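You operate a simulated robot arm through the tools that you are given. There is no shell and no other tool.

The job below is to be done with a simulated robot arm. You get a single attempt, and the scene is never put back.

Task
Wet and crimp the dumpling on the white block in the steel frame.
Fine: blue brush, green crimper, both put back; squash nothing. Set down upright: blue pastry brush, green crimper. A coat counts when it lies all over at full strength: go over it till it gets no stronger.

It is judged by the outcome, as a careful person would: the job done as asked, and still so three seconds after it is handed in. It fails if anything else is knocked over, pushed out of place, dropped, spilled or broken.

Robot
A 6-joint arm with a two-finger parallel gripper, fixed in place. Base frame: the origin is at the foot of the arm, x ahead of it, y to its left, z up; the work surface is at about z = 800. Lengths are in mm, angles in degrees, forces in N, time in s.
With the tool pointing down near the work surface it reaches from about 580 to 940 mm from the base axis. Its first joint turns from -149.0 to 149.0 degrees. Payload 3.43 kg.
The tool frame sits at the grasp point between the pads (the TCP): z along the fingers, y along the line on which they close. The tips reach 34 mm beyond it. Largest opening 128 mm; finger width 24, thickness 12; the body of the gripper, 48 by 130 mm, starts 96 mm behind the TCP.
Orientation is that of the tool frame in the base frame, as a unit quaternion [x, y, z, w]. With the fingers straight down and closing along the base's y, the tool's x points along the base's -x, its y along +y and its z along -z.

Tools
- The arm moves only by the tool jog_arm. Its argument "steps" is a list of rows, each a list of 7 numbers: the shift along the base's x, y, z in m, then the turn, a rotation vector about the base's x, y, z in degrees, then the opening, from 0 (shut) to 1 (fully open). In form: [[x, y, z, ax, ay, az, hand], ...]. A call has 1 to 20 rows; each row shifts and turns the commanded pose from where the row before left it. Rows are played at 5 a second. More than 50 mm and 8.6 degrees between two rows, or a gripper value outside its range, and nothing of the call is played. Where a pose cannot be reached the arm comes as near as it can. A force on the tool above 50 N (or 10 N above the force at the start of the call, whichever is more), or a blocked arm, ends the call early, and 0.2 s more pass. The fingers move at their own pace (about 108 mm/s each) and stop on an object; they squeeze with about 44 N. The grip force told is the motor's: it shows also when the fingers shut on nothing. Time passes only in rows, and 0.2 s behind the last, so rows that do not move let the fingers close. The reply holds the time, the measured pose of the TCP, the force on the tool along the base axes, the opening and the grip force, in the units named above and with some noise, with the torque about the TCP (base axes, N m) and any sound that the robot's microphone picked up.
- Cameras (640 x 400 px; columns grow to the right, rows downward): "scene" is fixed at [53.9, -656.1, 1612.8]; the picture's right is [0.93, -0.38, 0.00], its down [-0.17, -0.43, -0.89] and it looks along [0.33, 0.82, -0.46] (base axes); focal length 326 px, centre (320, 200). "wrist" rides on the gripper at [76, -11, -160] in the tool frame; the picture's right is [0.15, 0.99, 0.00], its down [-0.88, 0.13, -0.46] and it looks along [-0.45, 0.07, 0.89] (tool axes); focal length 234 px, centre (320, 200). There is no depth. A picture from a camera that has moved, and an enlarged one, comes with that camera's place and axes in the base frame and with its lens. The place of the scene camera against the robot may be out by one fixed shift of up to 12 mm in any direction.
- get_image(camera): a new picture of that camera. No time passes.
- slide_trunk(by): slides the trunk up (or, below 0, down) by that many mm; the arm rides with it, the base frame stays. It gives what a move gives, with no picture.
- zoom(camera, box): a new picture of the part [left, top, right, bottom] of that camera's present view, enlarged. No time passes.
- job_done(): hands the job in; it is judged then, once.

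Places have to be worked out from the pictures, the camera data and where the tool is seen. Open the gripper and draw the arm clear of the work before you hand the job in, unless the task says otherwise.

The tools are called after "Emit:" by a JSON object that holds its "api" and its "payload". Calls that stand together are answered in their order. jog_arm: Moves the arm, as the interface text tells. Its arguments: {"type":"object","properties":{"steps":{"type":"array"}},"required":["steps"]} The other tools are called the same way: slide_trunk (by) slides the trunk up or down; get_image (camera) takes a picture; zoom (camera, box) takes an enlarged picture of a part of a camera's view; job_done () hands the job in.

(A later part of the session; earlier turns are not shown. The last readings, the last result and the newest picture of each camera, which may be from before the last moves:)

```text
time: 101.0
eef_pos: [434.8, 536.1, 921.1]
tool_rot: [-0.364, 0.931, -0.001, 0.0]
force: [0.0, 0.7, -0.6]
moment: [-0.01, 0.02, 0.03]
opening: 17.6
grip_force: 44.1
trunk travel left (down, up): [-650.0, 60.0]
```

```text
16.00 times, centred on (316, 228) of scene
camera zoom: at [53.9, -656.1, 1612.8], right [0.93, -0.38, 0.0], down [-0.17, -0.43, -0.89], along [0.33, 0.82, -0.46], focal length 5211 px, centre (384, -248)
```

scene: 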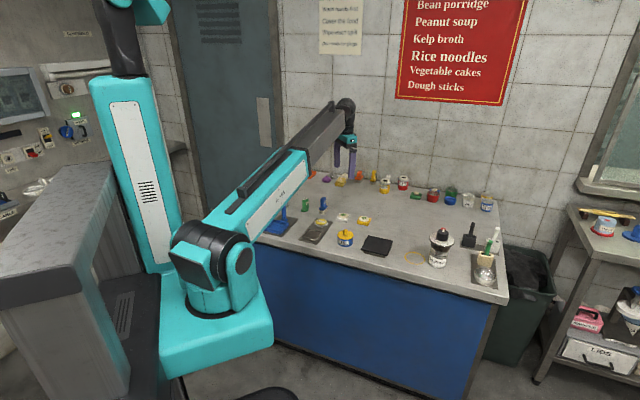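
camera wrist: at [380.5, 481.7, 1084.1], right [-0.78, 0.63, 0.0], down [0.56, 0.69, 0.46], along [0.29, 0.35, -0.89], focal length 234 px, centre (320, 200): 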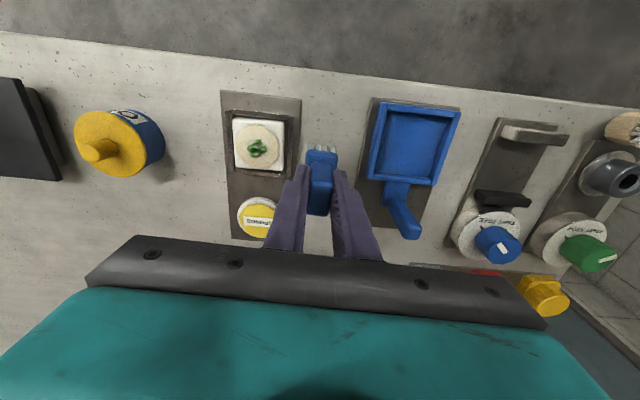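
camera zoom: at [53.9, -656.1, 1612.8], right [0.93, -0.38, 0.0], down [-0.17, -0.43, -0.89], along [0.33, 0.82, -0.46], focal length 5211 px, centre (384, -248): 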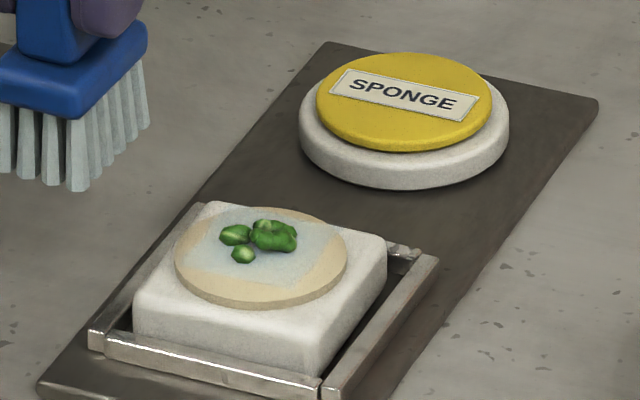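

The coat is even over the whole square and no longer changing. I'll take the brush back to its place at (602.5, 668).

Emit:
{"api": "jog_arm", "payload": {"steps": [[0, 0, 0.01, 0, 0, 0, 0], [0.0283, 0.0222, 0, 0, 0, 0, 0], [0.0283, 0.0222, 0, 0, 0, 0, 0], [0.0283, 0.0223, 0, 0, 0, 0, 0], [0.0283, 0.0222, 0, 0, 0, 0, 0], [0.0283, 0.0222, 0, 0, 0, 0, 0], [0.0284, 0.0223, 0, 0, 0, 0, 0], [0, 0, -0.02, 0, 0, 0, 0], [0, 0, -0.015, 0, 0, 0, 0], [0, 0, 0, 0, 0, 0, 0]]}}

Emit:
{"api": "zoom", "payload": {"camera": "scene", "box": [305, 185, 345, 217]}}

Emit:
{"api": "zoom", "payload": {"camera": "wrist", "box": [230, 110, 430, 250]}}

```text
time: 103.2
eef_pos: [601.8, 668.4, 896.4]
tool_rot: [-0.364, 0.931, 0.0, 0.001]
force: [1.0, 0.5, -1.2]
moment: [0.01, 0.0, -0.02]
opening: 17.7
grip_force: 43.8
trunk travel left (down, up): [-650.0, 60.0]
```

```text
12.50 times, centred on (325, 201) of scene
camera zoom: at [53.9, -656.1, 1612.8], right [0.93, -0.38, 0.0], down [-0.17, -0.43, -0.89], along [0.33, 0.82, -0.46], focal length 4071 px, centre (258, 188)
```

zoom: 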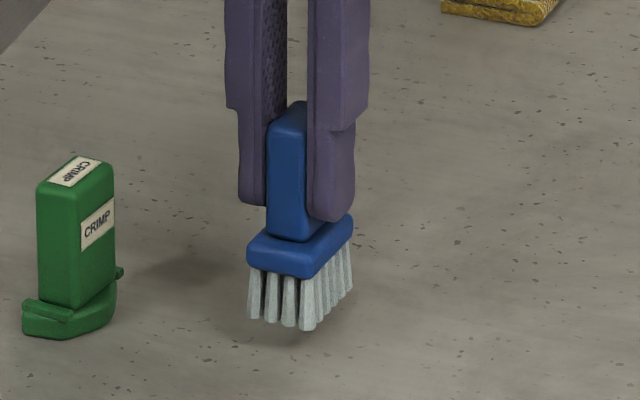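

```text
2.86 times, centred on (330, 180) of wrist
camera zoom: at [554.2, 608.5, 1056.5], right [-0.78, 0.63, 0.0], down [0.56, 0.69, 0.46], along [0.29, 0.36, -0.89], focal length 669 px, centre (291, 257)
```

zoom: 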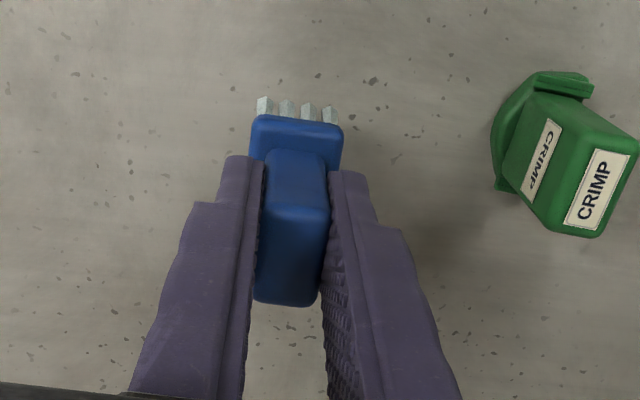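

The brush is over its place, upright. I'll lower it and find the table by touch.

Emit:
{"api": "jog_arm", "payload": {"steps": [[0, 0, -0.008, 0, 0, 0, 0], [0, 0, -0.006, 0, 0, 0, 0], [0, 0, -0.001, 0, 0, 0, 0], [0, 0, 0, 0, 0, 0, 0]]}}

Emit:
{"api": "jog_arm", "payload": {"steps": [[0, 0, -0.001, 0, 0, 0, 0], [0, 0, 0, 0, 0, 0, 0]]}}

Emit:
{"api": "zoom", "payload": {"camera": "scene", "box": [305, 185, 345, 217]}}

```text
time: 104.2
eef_pos: [602.2, 670.8, 881.8]
tool_rot: [-0.364, 0.931, 0.0, 0.0]
force: [0.0, -0.4, -1.0]
moment: [0.04, -0.01, -0.01]
opening: 17.7
grip_force: 44.5
trunk travel left (down, up): [-650.0, 60.0]
```

```text
time: 104.8
eef_pos: [603.6, 670.2, 881.3]
tool_rot: [-0.364, 0.932, 0.0, 0.0]
force: [-0.3, 0.0, -0.8]
moment: [0.0, -0.01, -0.02]
opening: 17.7
grip_force: 44.0
trunk travel left (down, up): [-650.0, 60.0]
```

```text
12.50 times, centred on (325, 201) of scene
camera zoom: at [53.9, -656.1, 1612.8], right [0.93, -0.38, 0.0], down [-0.17, -0.43, -0.89], along [0.33, 0.82, -0.46], focal length 4071 px, centre (258, 188)
```

zoom: 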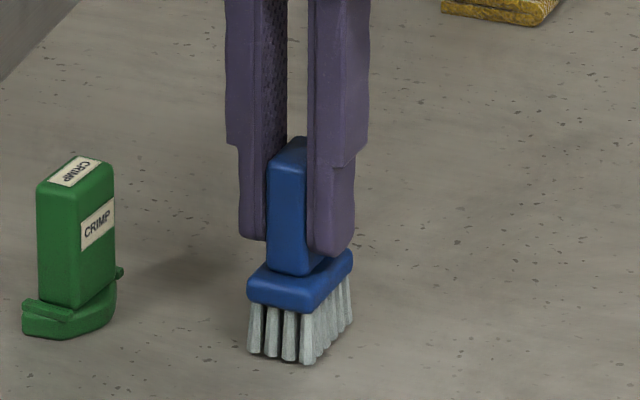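

It still hangs about 4 mm above the table, by the picture. I'll continue down gently.

Emit:
{"api": "jog_arm", "payload": {"steps": [[0, 0, -0.001, 0, 0, 0, 0], [0, 0, -0.001, 0, 0, 0, 0], [0, 0, 0, 0, 0, 0, 0]]}}

Emit:
{"api": "jog_arm", "payload": {"steps": [[0, 0, -0.0007, 0, 0, 0, 0], [0, 0, 0, 0, 0, 0, 0]]}}

Emit:
{"api": "zoom", "payload": {"camera": "scene", "box": [305, 185, 345, 217]}}

```text
time: 105.6
eef_pos: [601.9, 670.4, 879.5]
tool_rot: [-0.365, 0.931, 0.0, 0.0]
force: [0.5, 0.6, -1.3]
moment: [-0.01, -0.01, 0.0]
opening: 17.7
grip_force: 43.6
trunk travel left (down, up): [-650.0, 60.0]
```

```text
time: 106.2
eef_pos: [601.8, 670.3, 877.0]
tool_rot: [-0.363, 0.932, 0.0, -0.001]
force: [0.7, 0.1, -0.7]
moment: [-0.01, -0.02, 0.03]
opening: 17.7
grip_force: 44.2
trunk travel left (down, up): [-650.0, 60.0]
```

```text
12.50 times, centred on (325, 201) of scene
camera zoom: at [53.9, -656.1, 1612.8], right [0.93, -0.38, 0.0], down [-0.17, -0.43, -0.89], along [0.33, 0.82, -0.46], focal length 4071 px, centre (258, 188)
```

zoom: 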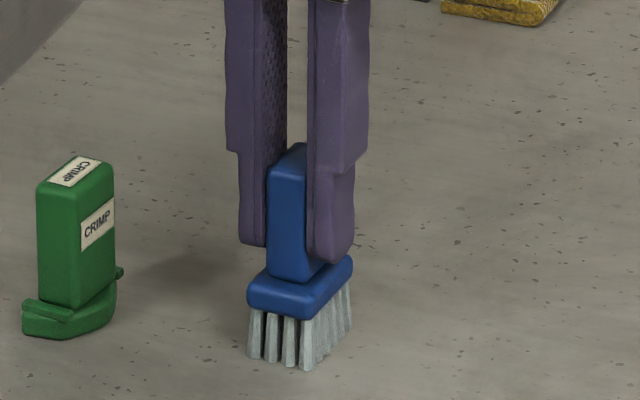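

Nearly there; I'll continue by fractions of a millimetre.

Emit:
{"api": "jog_arm", "payload": {"steps": [[0, 0, -0.0007, 0, 0, 0, 0], [0, 0, 0, 0, 0, 0, 0]]}}

Emit:
{"api": "jog_arm", "payload": {"steps": [[0, 0, -0.0006, 0, 0, 0, 0], [0, 0, 0, 0, 0, 0, 0]]}}

```text
time: 106.8
eef_pos: [602.5, 669.5, 878.8]
tool_rot: [-0.364, 0.931, 0.0, 0.002]
force: [1.6, 1.8, 3.2]
moment: [0.07, 0.04, 0.02]
opening: 18.0
grip_force: 44.1
trunk travel left (down, up): [-650.0, 60.0]
```

```text
time: 107.4
eef_pos: [600.5, 668.7, 878.0]
tool_rot: [-0.364, 0.931, 0.0, 0.001]
force: [1.4, -0.2, 8.1]
moment: [-0.05, -0.02, -0.01]
opening: 17.8
grip_force: 44.2
trunk travel left (down, up): [-650.0, 60.0]
```

The brush is standing on the table (8 N). I'll ease off slightly and open the fingers.

Emit:
{"api": "jog_arm", "payload": {"steps": [[0, 0, 0.0004, 0, 0, 0, 0], [0, 0, 0, 0, 0, 0, 0.16], [0, 0, 0, 0, 0, 0, 0.25], [0, 0, 0, 0, 0, 0, 0.36], [0, 0, 0, 0, 0, 0, 0.36]]}}

Emit:
{"api": "zoom", "payload": {"camera": "scene", "box": [305, 185, 345, 217]}}

Emit:
{"api": "zoom", "payload": {"camera": "wrist", "box": [230, 110, 430, 250]}}

```text
time: 108.6
eef_pos: [600.1, 669.4, 878.0]
tool_rot: [-0.364, 0.931, 0.0, -0.001]
force: [-0.2, 0.3, -0.8]
moment: [0.05, 0.03, 0.0]
opening: 45.9
grip_force: 0.2
trunk travel left (down, up): [-650.0, 60.0]
```

```text
12.50 times, centred on (325, 201) of scene
camera zoom: at [53.9, -656.1, 1612.8], right [0.93, -0.38, 0.0], down [-0.17, -0.43, -0.89], along [0.33, 0.82, -0.46], focal length 4071 px, centre (258, 188)
```

zoom: 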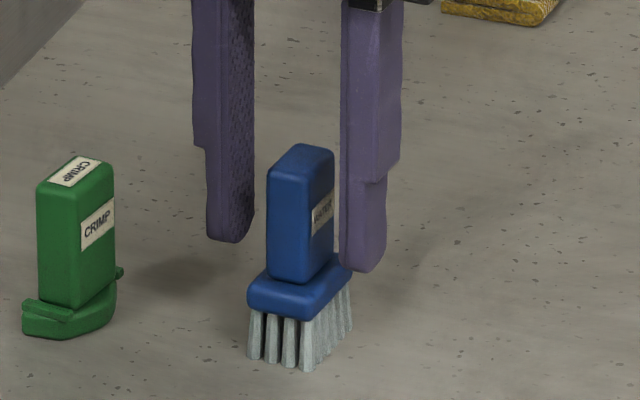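

```text
2.86 times, centred on (330, 180) of wrist
camera zoom: at [554.4, 609.4, 1036.5], right [-0.78, 0.63, 0.0], down [0.56, 0.69, 0.46], along [0.29, 0.35, -0.89], focal length 669 px, centre (291, 257)
```

zoom: 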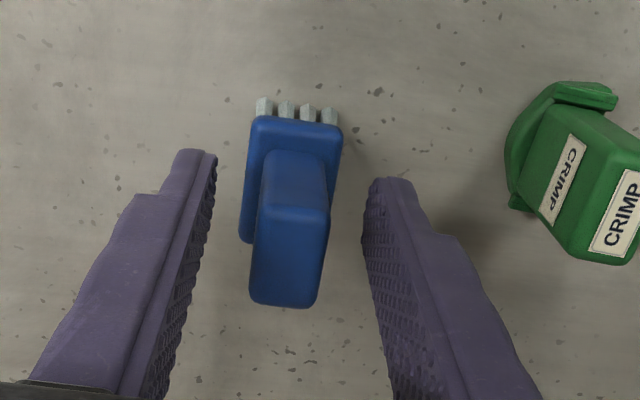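

The brush stands upright in its place. I'll rise straight up and move over the crimper for a close look.

Emit:
{"api": "jog_arm", "payload": {"steps": [[0, 0, 0.02, 0, 0, 0, 0.36], [0, 0, 0.04, 0, 0, 0, 0.36], [0, 0, 0.02, 0, 0, 0, 0.36], [-0.0325, 0.018, 0, 0, 0, 0, 0.6], [-0.0325, 0.018, 0, 0, 0, 0, 0.6], [0, 0, 0, 0, 0, 0, 0.6]]}}

Emit:
{"api": "get_image", "payload": {"camera": "wrist"}}

Emit:
{"api": "zoom", "payload": {"camera": "wrist", "box": [250, 100, 410, 220]}}

Emit:
{"api": "zoom", "payload": {"camera": "scene", "box": [300, 190, 332, 215]}}

```text
time: 110.0
eef_pos: [536.6, 705.4, 958.5]
tool_rot: [-0.364, 0.932, 0.0, -0.001]
force: [-0.1, 0.4, -0.8]
moment: [0.0, -0.02, -0.02]
opening: 76.7
grip_force: 0.1
trunk travel left (down, up): [-650.0, 60.0]
```

```text
taken
camera wrist: at [489.8, 645.0, 1117.2], right [-0.78, 0.63, 0.0], down [0.56, 0.69, 0.46], along [0.29, 0.35, -0.89], focal length 234 px, centre (320, 200)
```

wrist: 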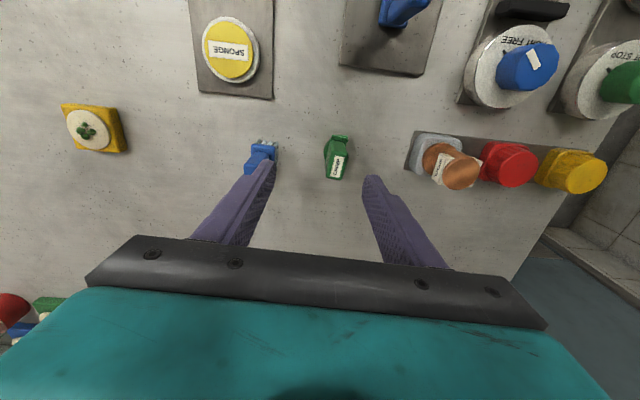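

```text
3.33 times, centred on (330, 160) of wrist
camera zoom: at [489.8, 645.0, 1117.2], right [-0.78, 0.63, 0.0], down [0.56, 0.69, 0.46], along [0.29, 0.35, -0.89], focal length 781 px, centre (287, 333)
```

zoom: 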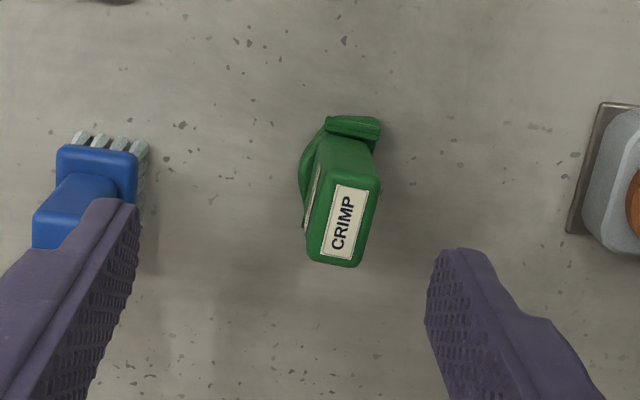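

```text
16.00 times, centred on (316, 202) of scene
camera zoom: at [53.9, -656.1, 1612.8], right [0.93, -0.38, 0.0], down [-0.17, -0.43, -0.89], along [0.33, 0.82, -0.46], focal length 5211 px, centre (384, 160)
```

zoom: 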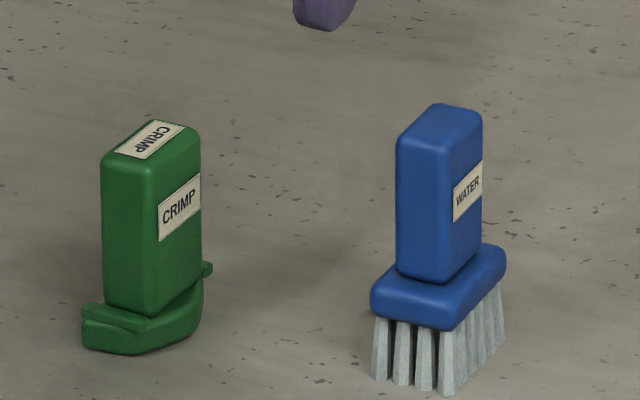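

The crimper handle is centred near (529, 724), top z≈870, about 17×29 mm with its long axis at about 37°. I'll zoom in on its foot to understand its shape.

Emit:
{"api": "zoom", "payload": {"camera": "scene", "box": [303, 197, 315, 213]}}

Emit:
{"api": "zoom", "payload": {"camera": "wrist", "box": [315, 125, 365, 185]}}

```text
16.00 times, centred on (309, 205) of scene
camera zoom: at [53.9, -656.1, 1612.8], right [0.93, -0.38, 0.0], down [-0.17, -0.43, -0.89], along [0.33, 0.82, -0.46], focal length 5211 px, centre (496, 120)
```

zoom: 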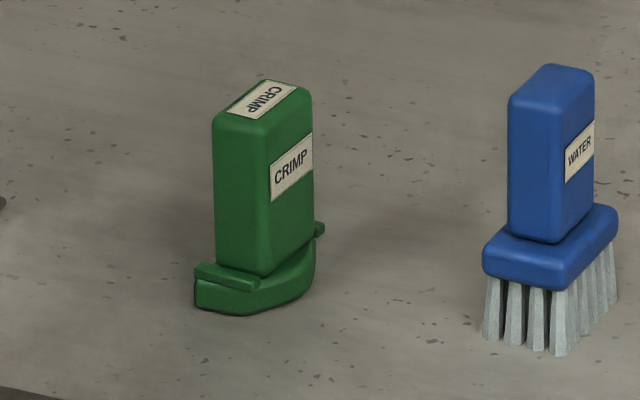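

```text
6.67 times, centred on (340, 155) of wrist
camera zoom: at [489.8, 645.0, 1117.2], right [-0.78, 0.63, 0.0], down [0.56, 0.69, 0.46], along [0.29, 0.35, -0.89], focal length 1561 px, centre (187, 500)
```

zoom: 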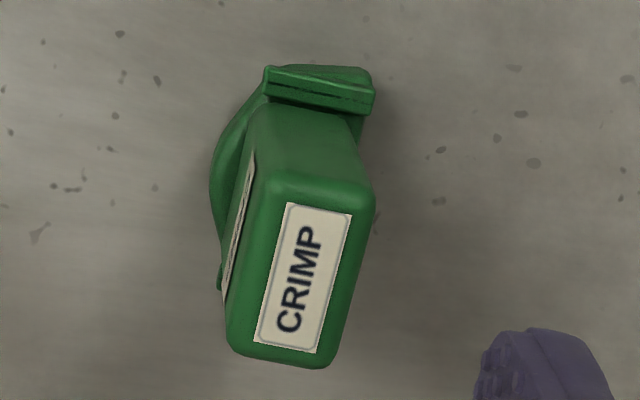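

The foot is a crescent about 43 mm long whose curve bulges to one side; the handle can be gripped like the brush. I'll line up above it with the tool turned to match and the opening narrowed.

Emit:
{"api": "jog_arm", "payload": {"steps": [[-0.0072, 0.0183, 0, 0, 0, -5.7, 0.36], [0, 0, -0.025, 0, 0, 0, 0.36], [0, 0, -0.02, 0, 0, 0, 0.36], [0, 0, 0, 0, 0, 0, 0.36]]}}

Emit:
{"api": "zoom", "payload": {"camera": "wrist", "box": [250, 110, 410, 230]}}

Emit:
{"api": "zoom", "payload": {"camera": "scene", "box": [296, 185, 328, 210]}}

```text
time: 111.0
eef_pos: [528.8, 723.0, 913.9]
tool_rot: [-0.317, 0.948, 0.0, 0.0]
force: [0.0, -0.2, 0.2]
moment: [-0.01, 0.02, 0.03]
opening: 45.8
grip_force: 0.0
trunk travel left (down, up): [-650.0, 60.0]
```

```text
3.33 times, centred on (330, 170) of wrist
camera zoom: at [475.4, 668.0, 1073.1], right [-0.71, 0.7, 0.0], down [0.62, 0.63, 0.46], along [0.32, 0.32, -0.89], focal length 781 px, centre (287, 300)
```

zoom: 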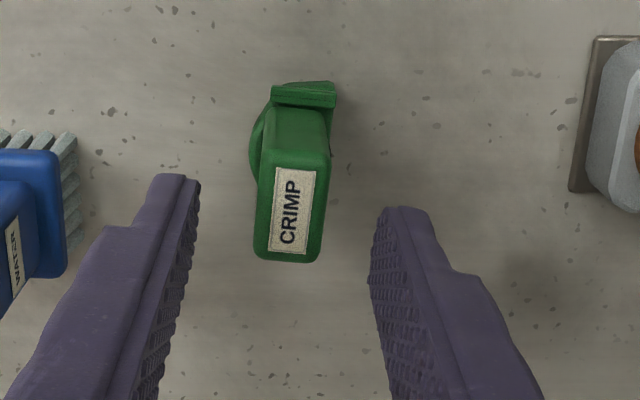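

```text
16.00 times, centred on (312, 198) of scene
camera zoom: at [53.9, -656.1, 1612.8], right [0.93, -0.38, 0.0], down [-0.17, -0.43, -0.89], along [0.33, 0.82, -0.46], focal length 5211 px, centre (448, 240)
```

zoom: 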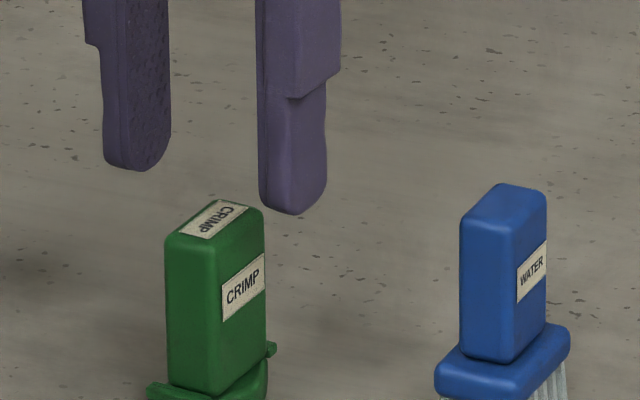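

The tool is centred within 1 mm and aligned with the crimper handle. I'll descend around it.

Emit:
{"api": "jog_arm", "payload": {"steps": [[-0.0006, 0.0006, -0.02, 0, 0, 0, 0.36], [0, 0, -0.02, 0, 0, 0, 0.36], [0, 0, -0.015, 0, 0, 0, 0.36], [0, 0, 0, 0, 0, 0, 0.36]]}}

Emit:
{"api": "zoom", "payload": {"camera": "wrist", "box": [250, 110, 410, 230]}}

Emit:
{"api": "zoom", "payload": {"camera": "scene", "box": [296, 192, 328, 217]}}

```text
time: 112.0
eef_pos: [529.0, 725.1, 858.2]
tool_rot: [-0.317, 0.948, 0.001, 0.001]
force: [0.0, 0.3, -0.2]
moment: [-0.02, -0.01, 0.02]
opening: 46.1
grip_force: 0.0
trunk travel left (down, up): [-650.0, 60.0]
```

```text
3.33 times, centred on (330, 170) of wrist
camera zoom: at [476.0, 669.3, 1017.1], right [-0.71, 0.7, 0.0], down [0.62, 0.63, 0.46], along [0.32, 0.32, -0.89], focal length 781 px, centre (287, 300)
```

zoom: 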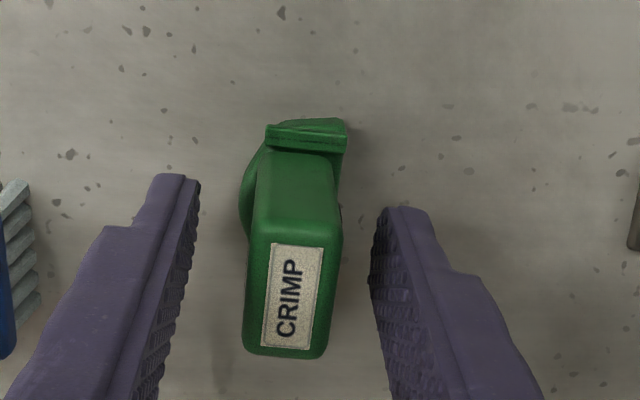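

```text
16.00 times, centred on (312, 204) of scene
camera zoom: at [53.9, -656.1, 1612.8], right [0.93, -0.38, 0.0], down [-0.17, -0.43, -0.89], along [0.33, 0.82, -0.46], focal length 5211 px, centre (448, 128)
```

zoom: 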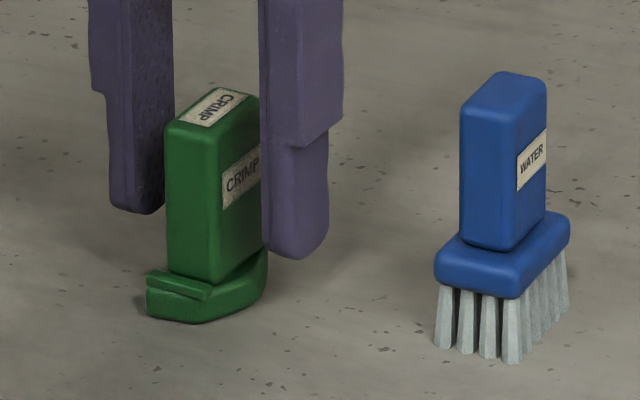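

The fingers straddle the handle above the foot. I'll close on it.

Emit:
{"api": "jog_arm", "payload": {"steps": [[0, 0, 0, 0, 0, 0, 0.2], [0, 0, 0, 0, 0, 0, 0.05], [0, 0, 0, 0, 0, 0, 0.0], [0, 0, 0, 0, 0, 0, 0.0]]}}

Emit:
{"api": "zoom", "payload": {"camera": "wrist", "box": [250, 110, 410, 230]}}

Emit:
{"api": "zoom", "payload": {"camera": "scene", "box": [296, 192, 328, 217]}}

```text
time: 113.0
eef_pos: [529.3, 723.9, 857.1]
tool_rot: [-0.318, 0.948, -0.001, 0.0]
force: [0.4, -0.3, -0.1]
moment: [0.0, 0.02, 0.04]
opening: 19.2
grip_force: 44.3
trunk travel left (down, up): [-650.0, 60.0]
```

```text
3.33 times, centred on (330, 170) of wrist
camera zoom: at [476.1, 669.3, 1017.3], right [-0.71, 0.7, 0.0], down [0.62, 0.63, 0.46], along [0.32, 0.32, -0.89], focal length 781 px, centre (287, 300)
```

zoom: 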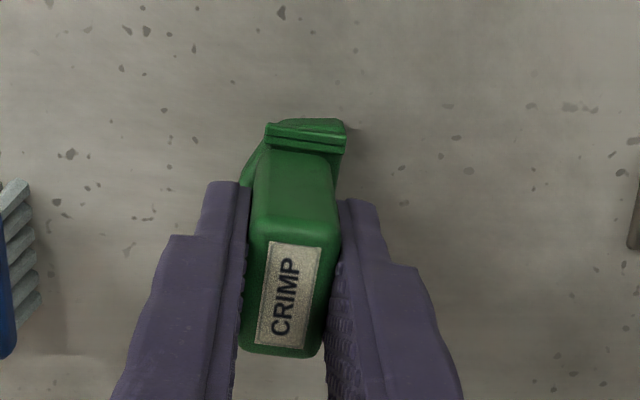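

```text
16.00 times, centred on (312, 204) of scene
camera zoom: at [53.9, -656.1, 1612.8], right [0.93, -0.38, 0.0], down [-0.17, -0.43, -0.89], along [0.33, 0.82, -0.46], focal length 5211 px, centre (448, 128)
```

zoom: 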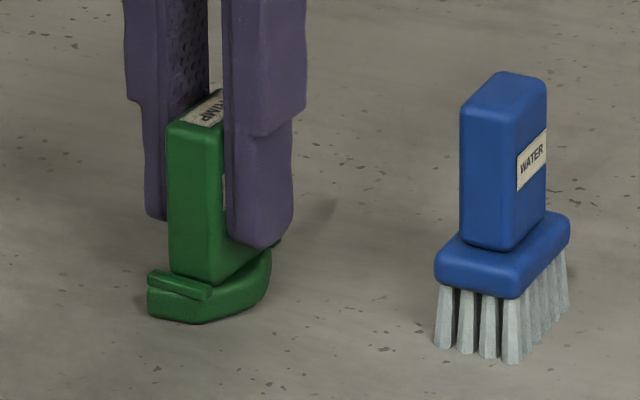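

The crimper is gripped at 19.2 mm. I'll lift it and look at the underside of the foot as well as I can.

Emit:
{"api": "jog_arm", "payload": {"steps": [[0, 0, 0.005, 0, 0, 0, 0], [0, 0, 0.015, 0, 0, 0, 0], [0, 0, 0.03, 0, 0, 0, 0], [0, 0, 0.01, 0, 0, 0, 0], [0, 0, 0, 0, 0, 0, 0]]}}

Emit:
{"api": "zoom", "payload": {"camera": "wrist", "box": [290, 120, 370, 180]}}

Emit:
{"api": "zoom", "payload": {"camera": "scene", "box": [300, 180, 324, 200]}}

```text
time: 114.2
eef_pos: [528.4, 723.9, 917.7]
tool_rot: [-0.317, 0.948, 0.0, 0.0]
force: [0.8, 0.5, -1.4]
moment: [-0.03, -0.01, -0.03]
opening: 19.2
grip_force: 43.6
trunk travel left (down, up): [-650.0, 60.0]
```

```text
6.67 times, centred on (330, 150) of wrist
camera zoom: at [475.2, 669.0, 1076.5], right [-0.71, 0.7, 0.0], down [0.62, 0.63, 0.46], along [0.32, 0.32, -0.89], focal length 1561 px, centre (253, 533)
```

zoom: 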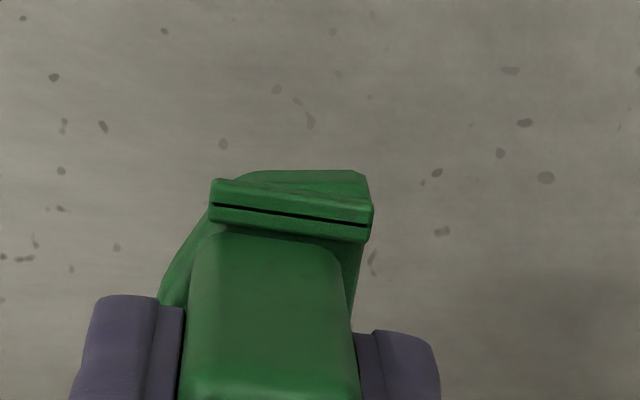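

```text
16.00 times, centred on (312, 190) of scene
camera zoom: at [53.9, -656.1, 1612.8], right [0.93, -0.38, 0.0], down [-0.17, -0.43, -0.89], along [0.33, 0.82, -0.46], focal length 5211 px, centre (448, 360)
```

zoom: 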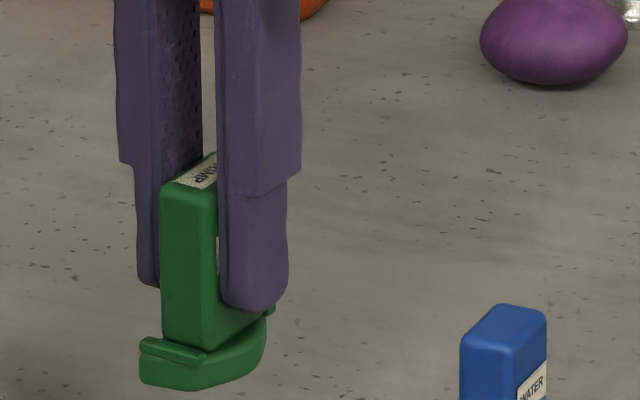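

The foot is a curved band under the handle. I'll carry the crimper over to the dumpling, turning it to line up with the block, and stop above.

Emit:
{"api": "jog_arm", "payload": {"steps": [[-0.0089, -0.039, 0, 0, 0, 0, 0], [-0.0089, -0.039, 0, 0, 0, 0, 0], [-0.0089, -0.039, 0, 0, 0, 4.6, 0], [-0.0089, -0.039, 0, 0, 0, 4.6, 0], [-0.0089, -0.039, 0, 0, 0, 0, 0], [-0.0088, -0.039, 0, 0, 0, 0, 0], [0, 0, -0.01, 0, 0, 0, 0], [0, 0, 0, 0, 0, 0, 0]]}}

Emit:
{"api": "zoom", "payload": {"camera": "wrist", "box": [230, 60, 410, 200]}}

Emit:
{"api": "zoom", "payload": {"camera": "scene", "box": [298, 210, 334, 240]}}

```text
time: 116.0
eef_pos: [475.9, 490.7, 906.5]
tool_rot: [-0.394, 0.919, -0.001, 0.0]
force: [0.2, -0.3, -0.7]
moment: [0.01, -0.02, 0.0]
opening: 19.5
grip_force: 44.1
trunk travel left (down, up): [-650.0, 60.0]
```

```text
2.86 times, centred on (320, 130) of wrist
camera zoom: at [433.2, 427.1, 1065.5], right [-0.82, 0.58, 0.0], down [0.51, 0.73, 0.46], along [0.26, 0.37, -0.89], focal length 669 px, centre (320, 400)
```

zoom: 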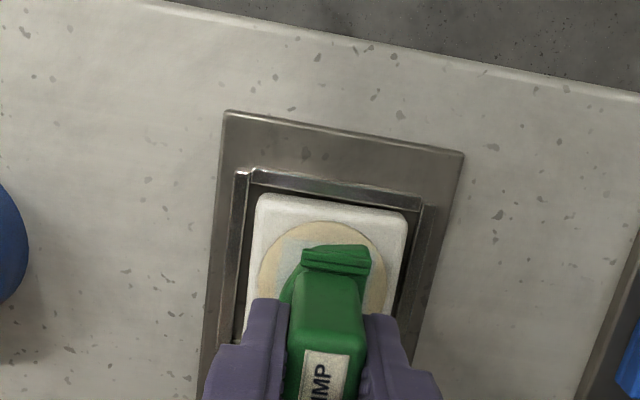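

```text
13.33 times, centred on (316, 225) of scene
camera zoom: at [53.9, -656.1, 1612.8], right [0.93, -0.38, 0.0], down [-0.17, -0.43, -0.89], along [0.33, 0.82, -0.46], focal length 4342 px, centre (373, -133)
```

zoom: 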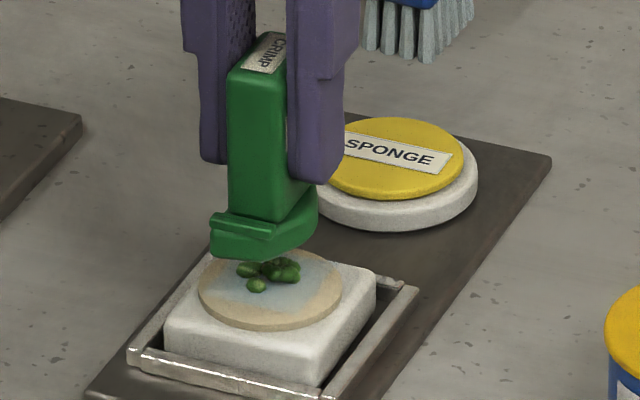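

The crimper is right over the dumpling centre. I'll lower to just above, then press in small steps, watching force and sound.

Emit:
{"api": "jog_arm", "payload": {"steps": [[0, 0, -0.008, 0, 0, 0, 0], [0, 0, -0.007, 0, 0, 0, 0], [0, 0, -0.003, 0, 0, 0, 0], [0, 0, 0, 0, 0, 0, 0]]}}

Emit:
{"api": "zoom", "payload": {"camera": "wrist", "box": [230, 60, 410, 200]}}

Emit:
{"api": "zoom", "payload": {"camera": "scene", "box": [300, 215, 332, 240]}}

```text
time: 117.0
eef_pos: [475.4, 490.6, 888.0]
tool_rot: [-0.393, 0.92, 0.001, 0.0]
force: [0.7, -0.4, -0.3]
moment: [-0.03, -0.02, -0.02]
opening: 19.1
grip_force: 43.8
trunk travel left (down, up): [-650.0, 60.0]
```

```text
2.86 times, centred on (320, 130) of wrist
camera zoom: at [431.8, 427.8, 1047.4], right [-0.82, 0.58, 0.0], down [0.51, 0.73, 0.46], along [0.26, 0.37, -0.89], focal length 669 px, centre (320, 400)
```

zoom: 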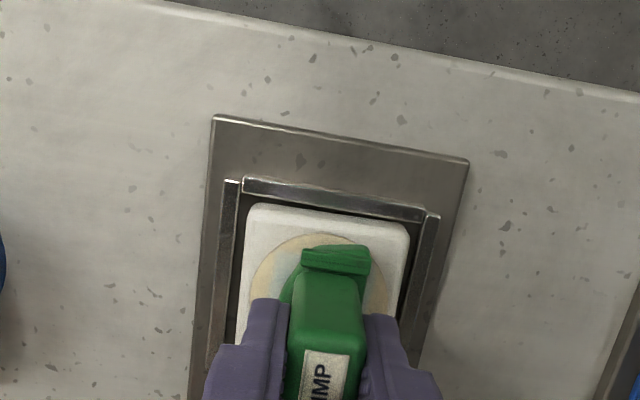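

```text
16.00 times, centred on (316, 228) of scene
camera zoom: at [53.9, -656.1, 1612.8], right [0.93, -0.38, 0.0], down [-0.17, -0.43, -0.89], along [0.33, 0.82, -0.46], focal length 5211 px, centre (384, -240)
```

zoom: 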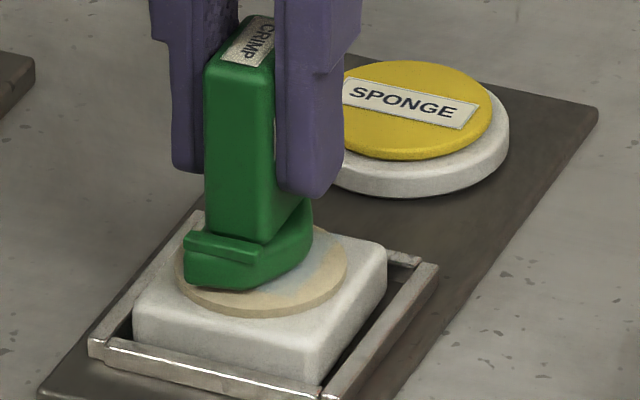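

The foot is centred and just above the wrapper. Lowering by 1 mm at a time now.

Emit:
{"api": "jog_arm", "payload": {"steps": [[0, 0, -0.001, 0, 0, 0, 0], [0, 0, -0.001, 0, 0, 0, 0], [0, 0, 0, 0, 0, 0, 0]]}}

Emit:
{"api": "jog_arm", "payload": {"steps": [[0, 0, -0.001, 0, 0, 0, 0], [0, 0, 0, 0, 0, 0, 0]]}}

Emit:
{"api": "jog_arm", "payload": {"steps": [[0, 0, -0.0005, 0, 0, 0, 0], [0, 0, 0, 0, 0, 0, 0]]}}

```text
time: 117.8
eef_pos: [475.0, 489.7, 886.5]
tool_rot: [-0.393, 0.92, 0.001, 0.001]
force: [0.6, 1.7, 5.2]
moment: [0.02, -0.09, 0.02]
opening: 19.4
grip_force: 44.4
trunk travel left (down, up): [-650.0, 60.0]
```

```text
time: 118.4
eef_pos: [475.0, 489.9, 887.0]
tool_rot: [-0.393, 0.92, 0.001, 0.001]
force: [3.6, 1.8, 14.2]
moment: [0.05, -0.21, 0.0]
opening: 19.2
grip_force: 43.7
trunk travel left (down, up): [-650.0, 60.0]
```

```text
time: 119.0
eef_pos: [474.7, 490.8, 886.6]
tool_rot: [-0.392, 0.92, 0.0, 0.001]
force: [3.2, -1.7, 18.9]
moment: [-0.03, -0.13, -0.01]
opening: 19.1
grip_force: 44.0
trunk travel left (down, up): [-650.0, 60.0]
```

Pressed to 19 N in steps, with no sound. I'll look at the dumpling before doing more.

Emit:
{"api": "zoom", "payload": {"camera": "scene", "box": [300, 215, 332, 240]}}

Emit:
{"api": "zoom", "payload": {"camera": "wrist", "box": [260, 100, 380, 200]}}

```text
16.00 times, centred on (316, 228) of scene
camera zoom: at [53.9, -656.1, 1612.8], right [0.93, -0.38, 0.0], down [-0.17, -0.43, -0.89], along [0.33, 0.82, -0.46], focal length 5211 px, centre (384, -240)
```

zoom: 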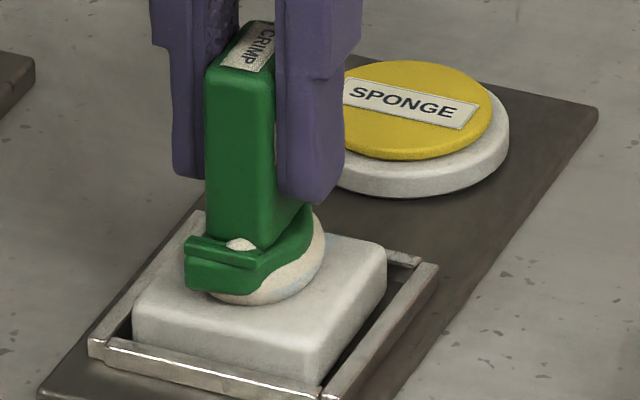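

```text
4.00 times, centred on (320, 150) of wrist
camera zoom: at [431.6, 427.1, 1045.9], right [-0.82, 0.58, 0.0], down [0.51, 0.73, 0.46], along [0.26, 0.37, -0.89], focal length 937 px, centre (320, 400)
```

zoom: 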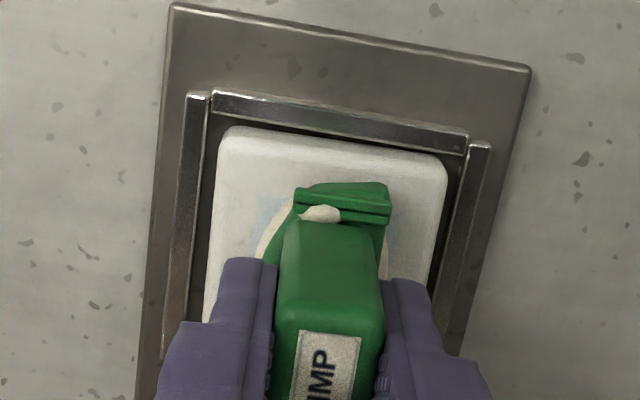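

The dumpling changed shape under the crimper: it has closed into a folded dumpling. I'll lift straight up gently and look.

Emit:
{"api": "jog_arm", "payload": {"steps": [[0, 0, 0.001, 0, 0, 0, 0], [0, 0, 0.002, 0, 0, 0, 0], [0, 0, 0.005, 0, 0, 0, 0], [0, 0, 0.01, 0, 0, 0, 0], [0, 0, 0.015, 0, 0, 0, 0], [0, 0, 0, 0, 0, 0, 0]]}}

Emit:
{"api": "zoom", "payload": {"camera": "scene", "box": [300, 212, 332, 237]}}

Emit:
{"api": "zoom", "payload": {"camera": "wrist", "box": [260, 80, 380, 180]}}

```text
time: 120.4
eef_pos: [477.1, 492.7, 918.5]
tool_rot: [-0.393, 0.92, 0.0, 0.0]
force: [1.1, 0.1, -1.0]
moment: [0.02, 0.0, 0.01]
opening: 19.0
grip_force: 44.3
trunk travel left (down, up): [-650.0, 60.0]
```

```text
16.00 times, centred on (316, 224) of scene
camera zoom: at [53.9, -656.1, 1612.8], right [0.93, -0.38, 0.0], down [-0.17, -0.43, -0.89], along [0.33, 0.82, -0.46], focal length 5211 px, centre (384, -192)
```

zoom: 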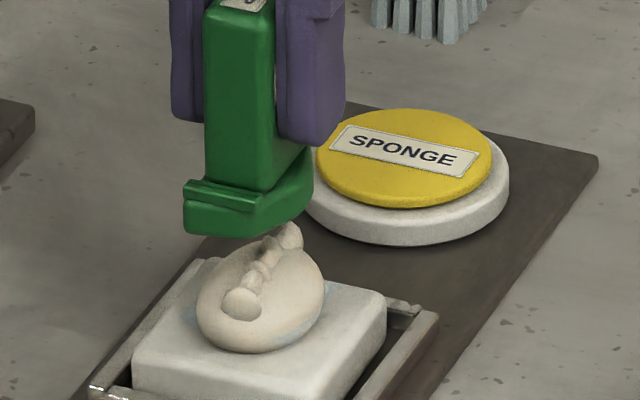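

```text
4.00 times, centred on (320, 130) of wrist
camera zoom: at [432.8, 428.9, 1078.3], right [-0.82, 0.58, 0.0], down [0.51, 0.73, 0.46], along [0.26, 0.37, -0.89], focal length 937 px, centre (320, 480)
```

zoom: 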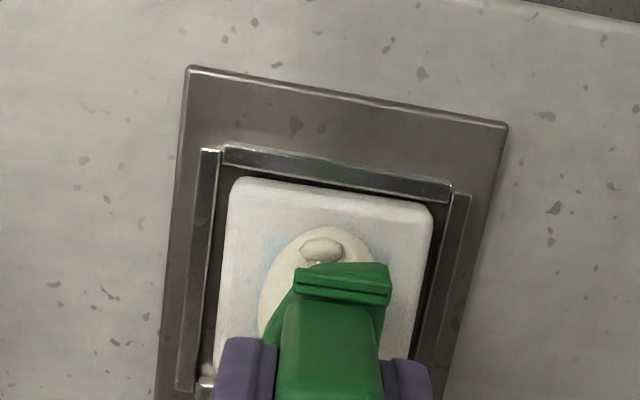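

The dumpling is now crimped with clear pleats and sits intact on the block. I'll carry the crimper back to its place along the same path, undoing the turn.

Emit:
{"api": "jog_arm", "payload": {"steps": [[0, 0, 0.0085, 0, 0, 0, 0], [0.0088, 0.039, 0, 0, 0, 0, 0], [0.0089, 0.039, 0, 0, 0, 0, 0], [0.0089, 0.039, 0, 0, 0, -4.6, 0], [0.0089, 0.039, 0, 0, 0, -4.6, 0], [0.0089, 0.039, 0, 0, 0, 0, 0], [0.0089, 0.039, 0, 0, 0, 0, 0], [0, 0, -0.03, 0, 0, 0, 0], [0, 0, -0.02, 0, 0, 0, 0], [0, 0, 0, 0, 0, 0, 0]]}}

Emit:
{"api": "zoom", "payload": {"camera": "scene", "box": [296, 188, 328, 213]}}

Emit:
{"api": "zoom", "payload": {"camera": "wrist", "box": [250, 110, 410, 230]}}

Emit:
{"api": "zoom", "payload": {"camera": "scene", "box": [300, 212, 332, 242]}}

```text
time: 122.6
eef_pos: [528.8, 723.1, 876.7]
tool_rot: [-0.317, 0.948, 0.0, -0.001]
force: [0.0, 0.0, -0.7]
moment: [-0.03, -0.03, 0.01]
opening: 19.2
grip_force: 43.8
trunk travel left (down, up): [-650.0, 60.0]
```

```text
16.00 times, centred on (312, 200) of scene
camera zoom: at [53.9, -656.1, 1612.8], right [0.93, -0.38, 0.0], down [-0.17, -0.43, -0.89], along [0.33, 0.82, -0.46], focal length 5211 px, centre (448, 192)
```

zoom: 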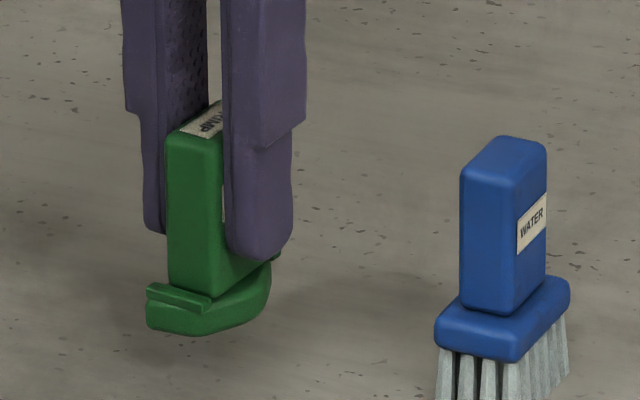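

```text
3.33 times, centred on (330, 170) of wrist
camera zoom: at [475.8, 668.1, 1036.4], right [-0.71, 0.7, 0.0], down [0.62, 0.63, 0.46], along [0.32, 0.32, -0.89], focal length 781 px, centre (287, 300)
```

zoom: 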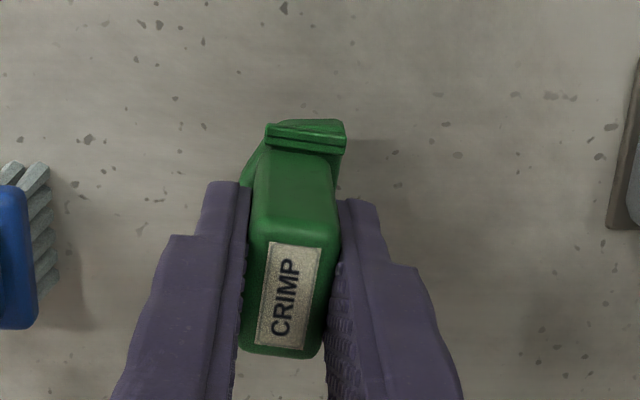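

```text
13.33 times, centred on (316, 227) of scene
camera zoom: at [53.9, -656.1, 1612.8], right [0.93, -0.38, 0.0], down [-0.17, -0.43, -0.89], along [0.33, 0.82, -0.46], focal length 4342 px, centre (373, -160)
```

zoom: 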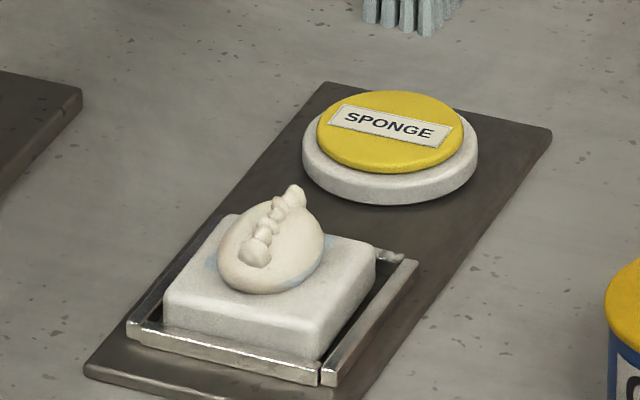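

The crimper is over its place; the dumpling sits crimped in the frame. I'll lower the crimper to the table by touch.

Emit:
{"api": "jog_arm", "payload": {"steps": [[0, 0, -0.01, 0, 0, 0, 0], [0, 0, -0.006, 0, 0, 0, 0], [0, 0, -0.002, 0, 0, 0, 0], [0, 0, 0, 0, 0, 0, 0]]}}

Emit:
{"api": "jog_arm", "payload": {"steps": [[0, 0, -0.001, 0, 0, 0, 0], [0, 0, 0, 0, 0, 0, 0]]}}

Emit:
{"api": "zoom", "payload": {"camera": "scene", "box": [296, 192, 328, 217]}}

```text
time: 123.6
eef_pos: [527.7, 723.7, 859.2]
tool_rot: [-0.317, 0.948, 0.0, 0.0]
force: [0.2, -0.1, -0.1]
moment: [-0.01, -0.02, -0.01]
opening: 19.2
grip_force: 44.2
trunk travel left (down, up): [-650.0, 60.0]
```

```text
time: 124.2
eef_pos: [528.9, 724.5, 858.6]
tool_rot: [-0.317, 0.948, 0.0, 0.0]
force: [-0.6, 1.0, -1.2]
moment: [0.03, 0.0, 0.0]
opening: 19.3
grip_force: 43.6
trunk travel left (down, up): [-650.0, 60.0]
```

```text
16.00 times, centred on (312, 204) of scene
camera zoom: at [53.9, -656.1, 1612.8], right [0.93, -0.38, 0.0], down [-0.17, -0.43, -0.89], along [0.33, 0.82, -0.46], focal length 5211 px, centre (448, 128)
```

zoom: 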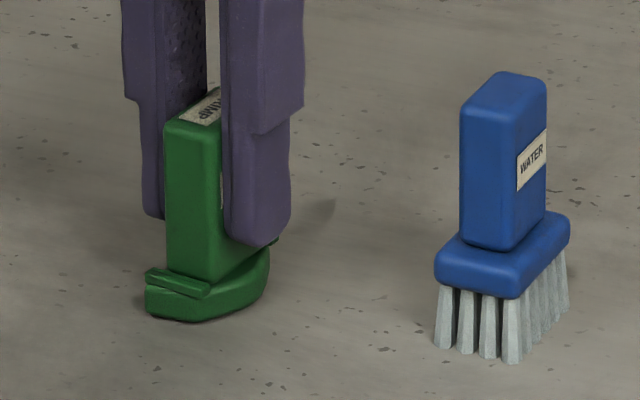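

Almost touching; I'll lower in fractions of a millimetre.

Emit:
{"api": "jog_arm", "payload": {"steps": [[0, 0, -0.0008, 0, 0, 0, 0], [0, 0, 0, 0, 0, 0, 0]]}}

Emit:
{"api": "jog_arm", "payload": {"steps": [[0, 0, -0.0006, 0, 0, 0, 0], [0, 0, 0, 0, 0, 0, 0]]}}

```text
time: 124.8
eef_pos: [528.2, 725.5, 857.4]
tool_rot: [-0.318, 0.948, 0.0, -0.001]
force: [0.1, -0.4, 0.4]
moment: [-0.03, 0.01, 0.01]
opening: 19.1
grip_force: 44.4
trunk travel left (down, up): [-650.0, 60.0]
```

```text
time: 125.4
eef_pos: [528.0, 724.9, 857.6]
tool_rot: [-0.318, 0.948, 0.0, 0.001]
force: [-0.4, 0.1, 6.4]
moment: [-0.01, 0.05, -0.04]
opening: 19.3
grip_force: 44.4
trunk travel left (down, up): [-650.0, 60.0]
```

The crimper now rests on the table (6.4 N). I'll ease off slightly and open the fingers.

Emit:
{"api": "jog_arm", "payload": {"steps": [[0, 0, 0.0003, 0, 0, 0, 0], [0, 0, 0, 0, 0, 0, 0.17], [0, 0, 0, 0, 0, 0, 0.25], [0, 0, 0, 0, 0, 0, 0.36], [0, 0, 0, 0, 0, 0, 0.36]]}}

Emit:
{"api": "zoom", "payload": {"camera": "scene", "box": [296, 192, 328, 217]}}

Emit:
{"api": "zoom", "payload": {"camera": "wrist", "box": [250, 110, 410, 230]}}

```text
time: 126.6
eef_pos: [527.6, 725.4, 857.5]
tool_rot: [-0.318, 0.948, 0.0, 0.0]
force: [-0.1, -0.2, -0.1]
moment: [0.02, -0.01, 0.0]
opening: 46.2
grip_force: 0.1
trunk travel left (down, up): [-650.0, 60.0]
```

```text
16.00 times, centred on (312, 204) of scene
camera zoom: at [53.9, -656.1, 1612.8], right [0.93, -0.38, 0.0], down [-0.17, -0.43, -0.89], along [0.33, 0.82, -0.46], focal length 5211 px, centre (448, 128)
```

zoom: 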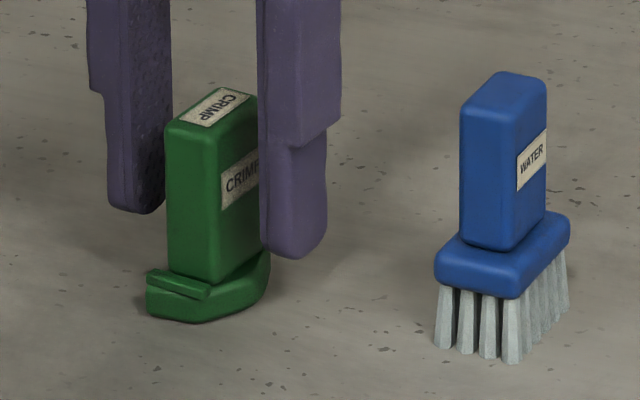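

```text
3.33 times, centred on (330, 170) of wrist
camera zoom: at [475.7, 670.0, 1016.9], right [-0.71, 0.7, 0.0], down [0.62, 0.63, 0.46], along [0.32, 0.32, -0.89], focal length 781 px, centre (287, 300)
```

zoom: 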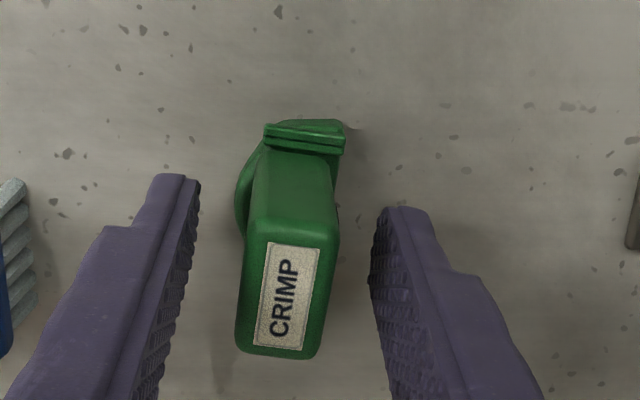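

The crimper stands upright where it was. I'll rise straight up and withdraw clear of the work.

Emit:
{"api": "jog_arm", "payload": {"steps": [[0, 0, 0.02, 0, 0, 0, 0.36], [0, 0, 0.04, 0, 0, 0, 0.36], [0, 0, 0.045, 0, 0, 0, 0.36], [0, 0, 0.045, 0, 0, 0, 0.6], [0.025, -0.04, 0.045, 0, 0, 0, 1], [0.025, -0.04, 0.045, 0, 0, 0, 1], [0.025, -0.04, 0, 0, 0, 0, 1], [0.025, -0.04, 0, 0, 0, 0, 1], [0, 0, 0, 0, 0, 0, 1]]}}

Emit:
{"api": "get_image", "payload": {"camera": "scene"}}

Emit:
{"api": "get_image", "payload": {"camera": "wrist"}}

Emit:
{"api": "zoom", "payload": {"camera": "scene", "box": [296, 190, 376, 240]}}

Emit:
{"api": "zoom", "payload": {"camera": "scene", "box": [304, 218, 328, 238]}}

```text
refused: row 5 steps farther than a row can; nothing moved
```

```text
taken
```

scene: 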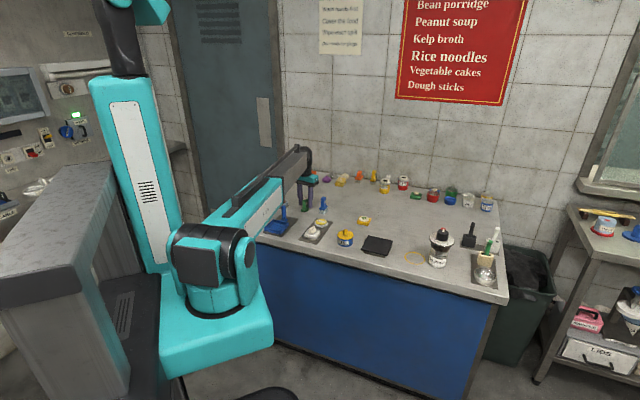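

```text
taken
camera wrist: at [475.7, 670.0, 1016.9], right [-0.71, 0.7, 0.0], down [0.62, 0.63, 0.46], along [0.32, 0.32, -0.89], focal length 234 px, centre (320, 200)
```

wrist: 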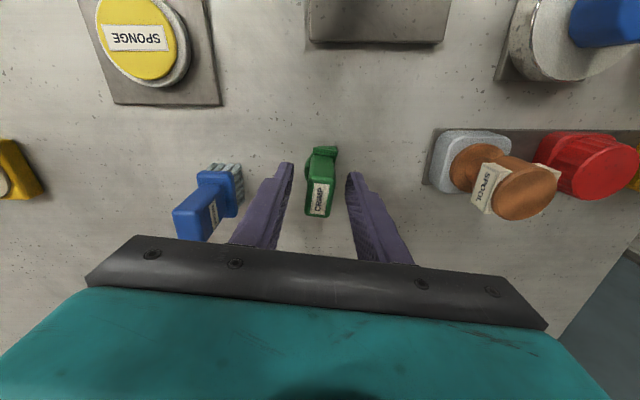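

```text
8.00 times, centred on (336, 215) of scene
camera zoom: at [53.9, -656.1, 1612.8], right [0.93, -0.38, 0.0], down [-0.17, -0.43, -0.89], along [0.33, 0.82, -0.46], focal length 2605 px, centre (192, 80)
```

zoom: 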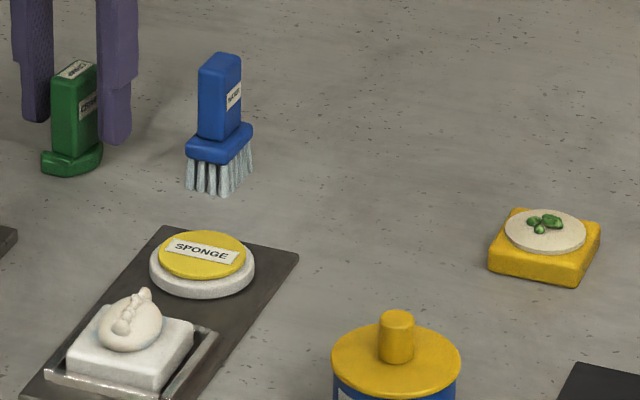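

```text
16.00 times, centred on (316, 228) of scene
camera zoom: at [53.9, -656.1, 1612.8], right [0.93, -0.38, 0.0], down [-0.17, -0.43, -0.89], along [0.33, 0.82, -0.46], focal length 5211 px, centre (384, -248)
```

zoom: 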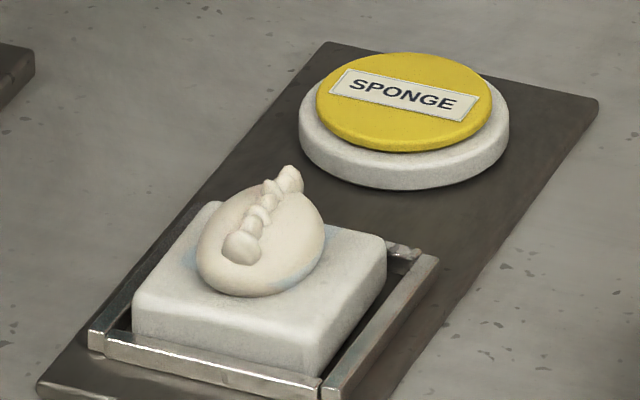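

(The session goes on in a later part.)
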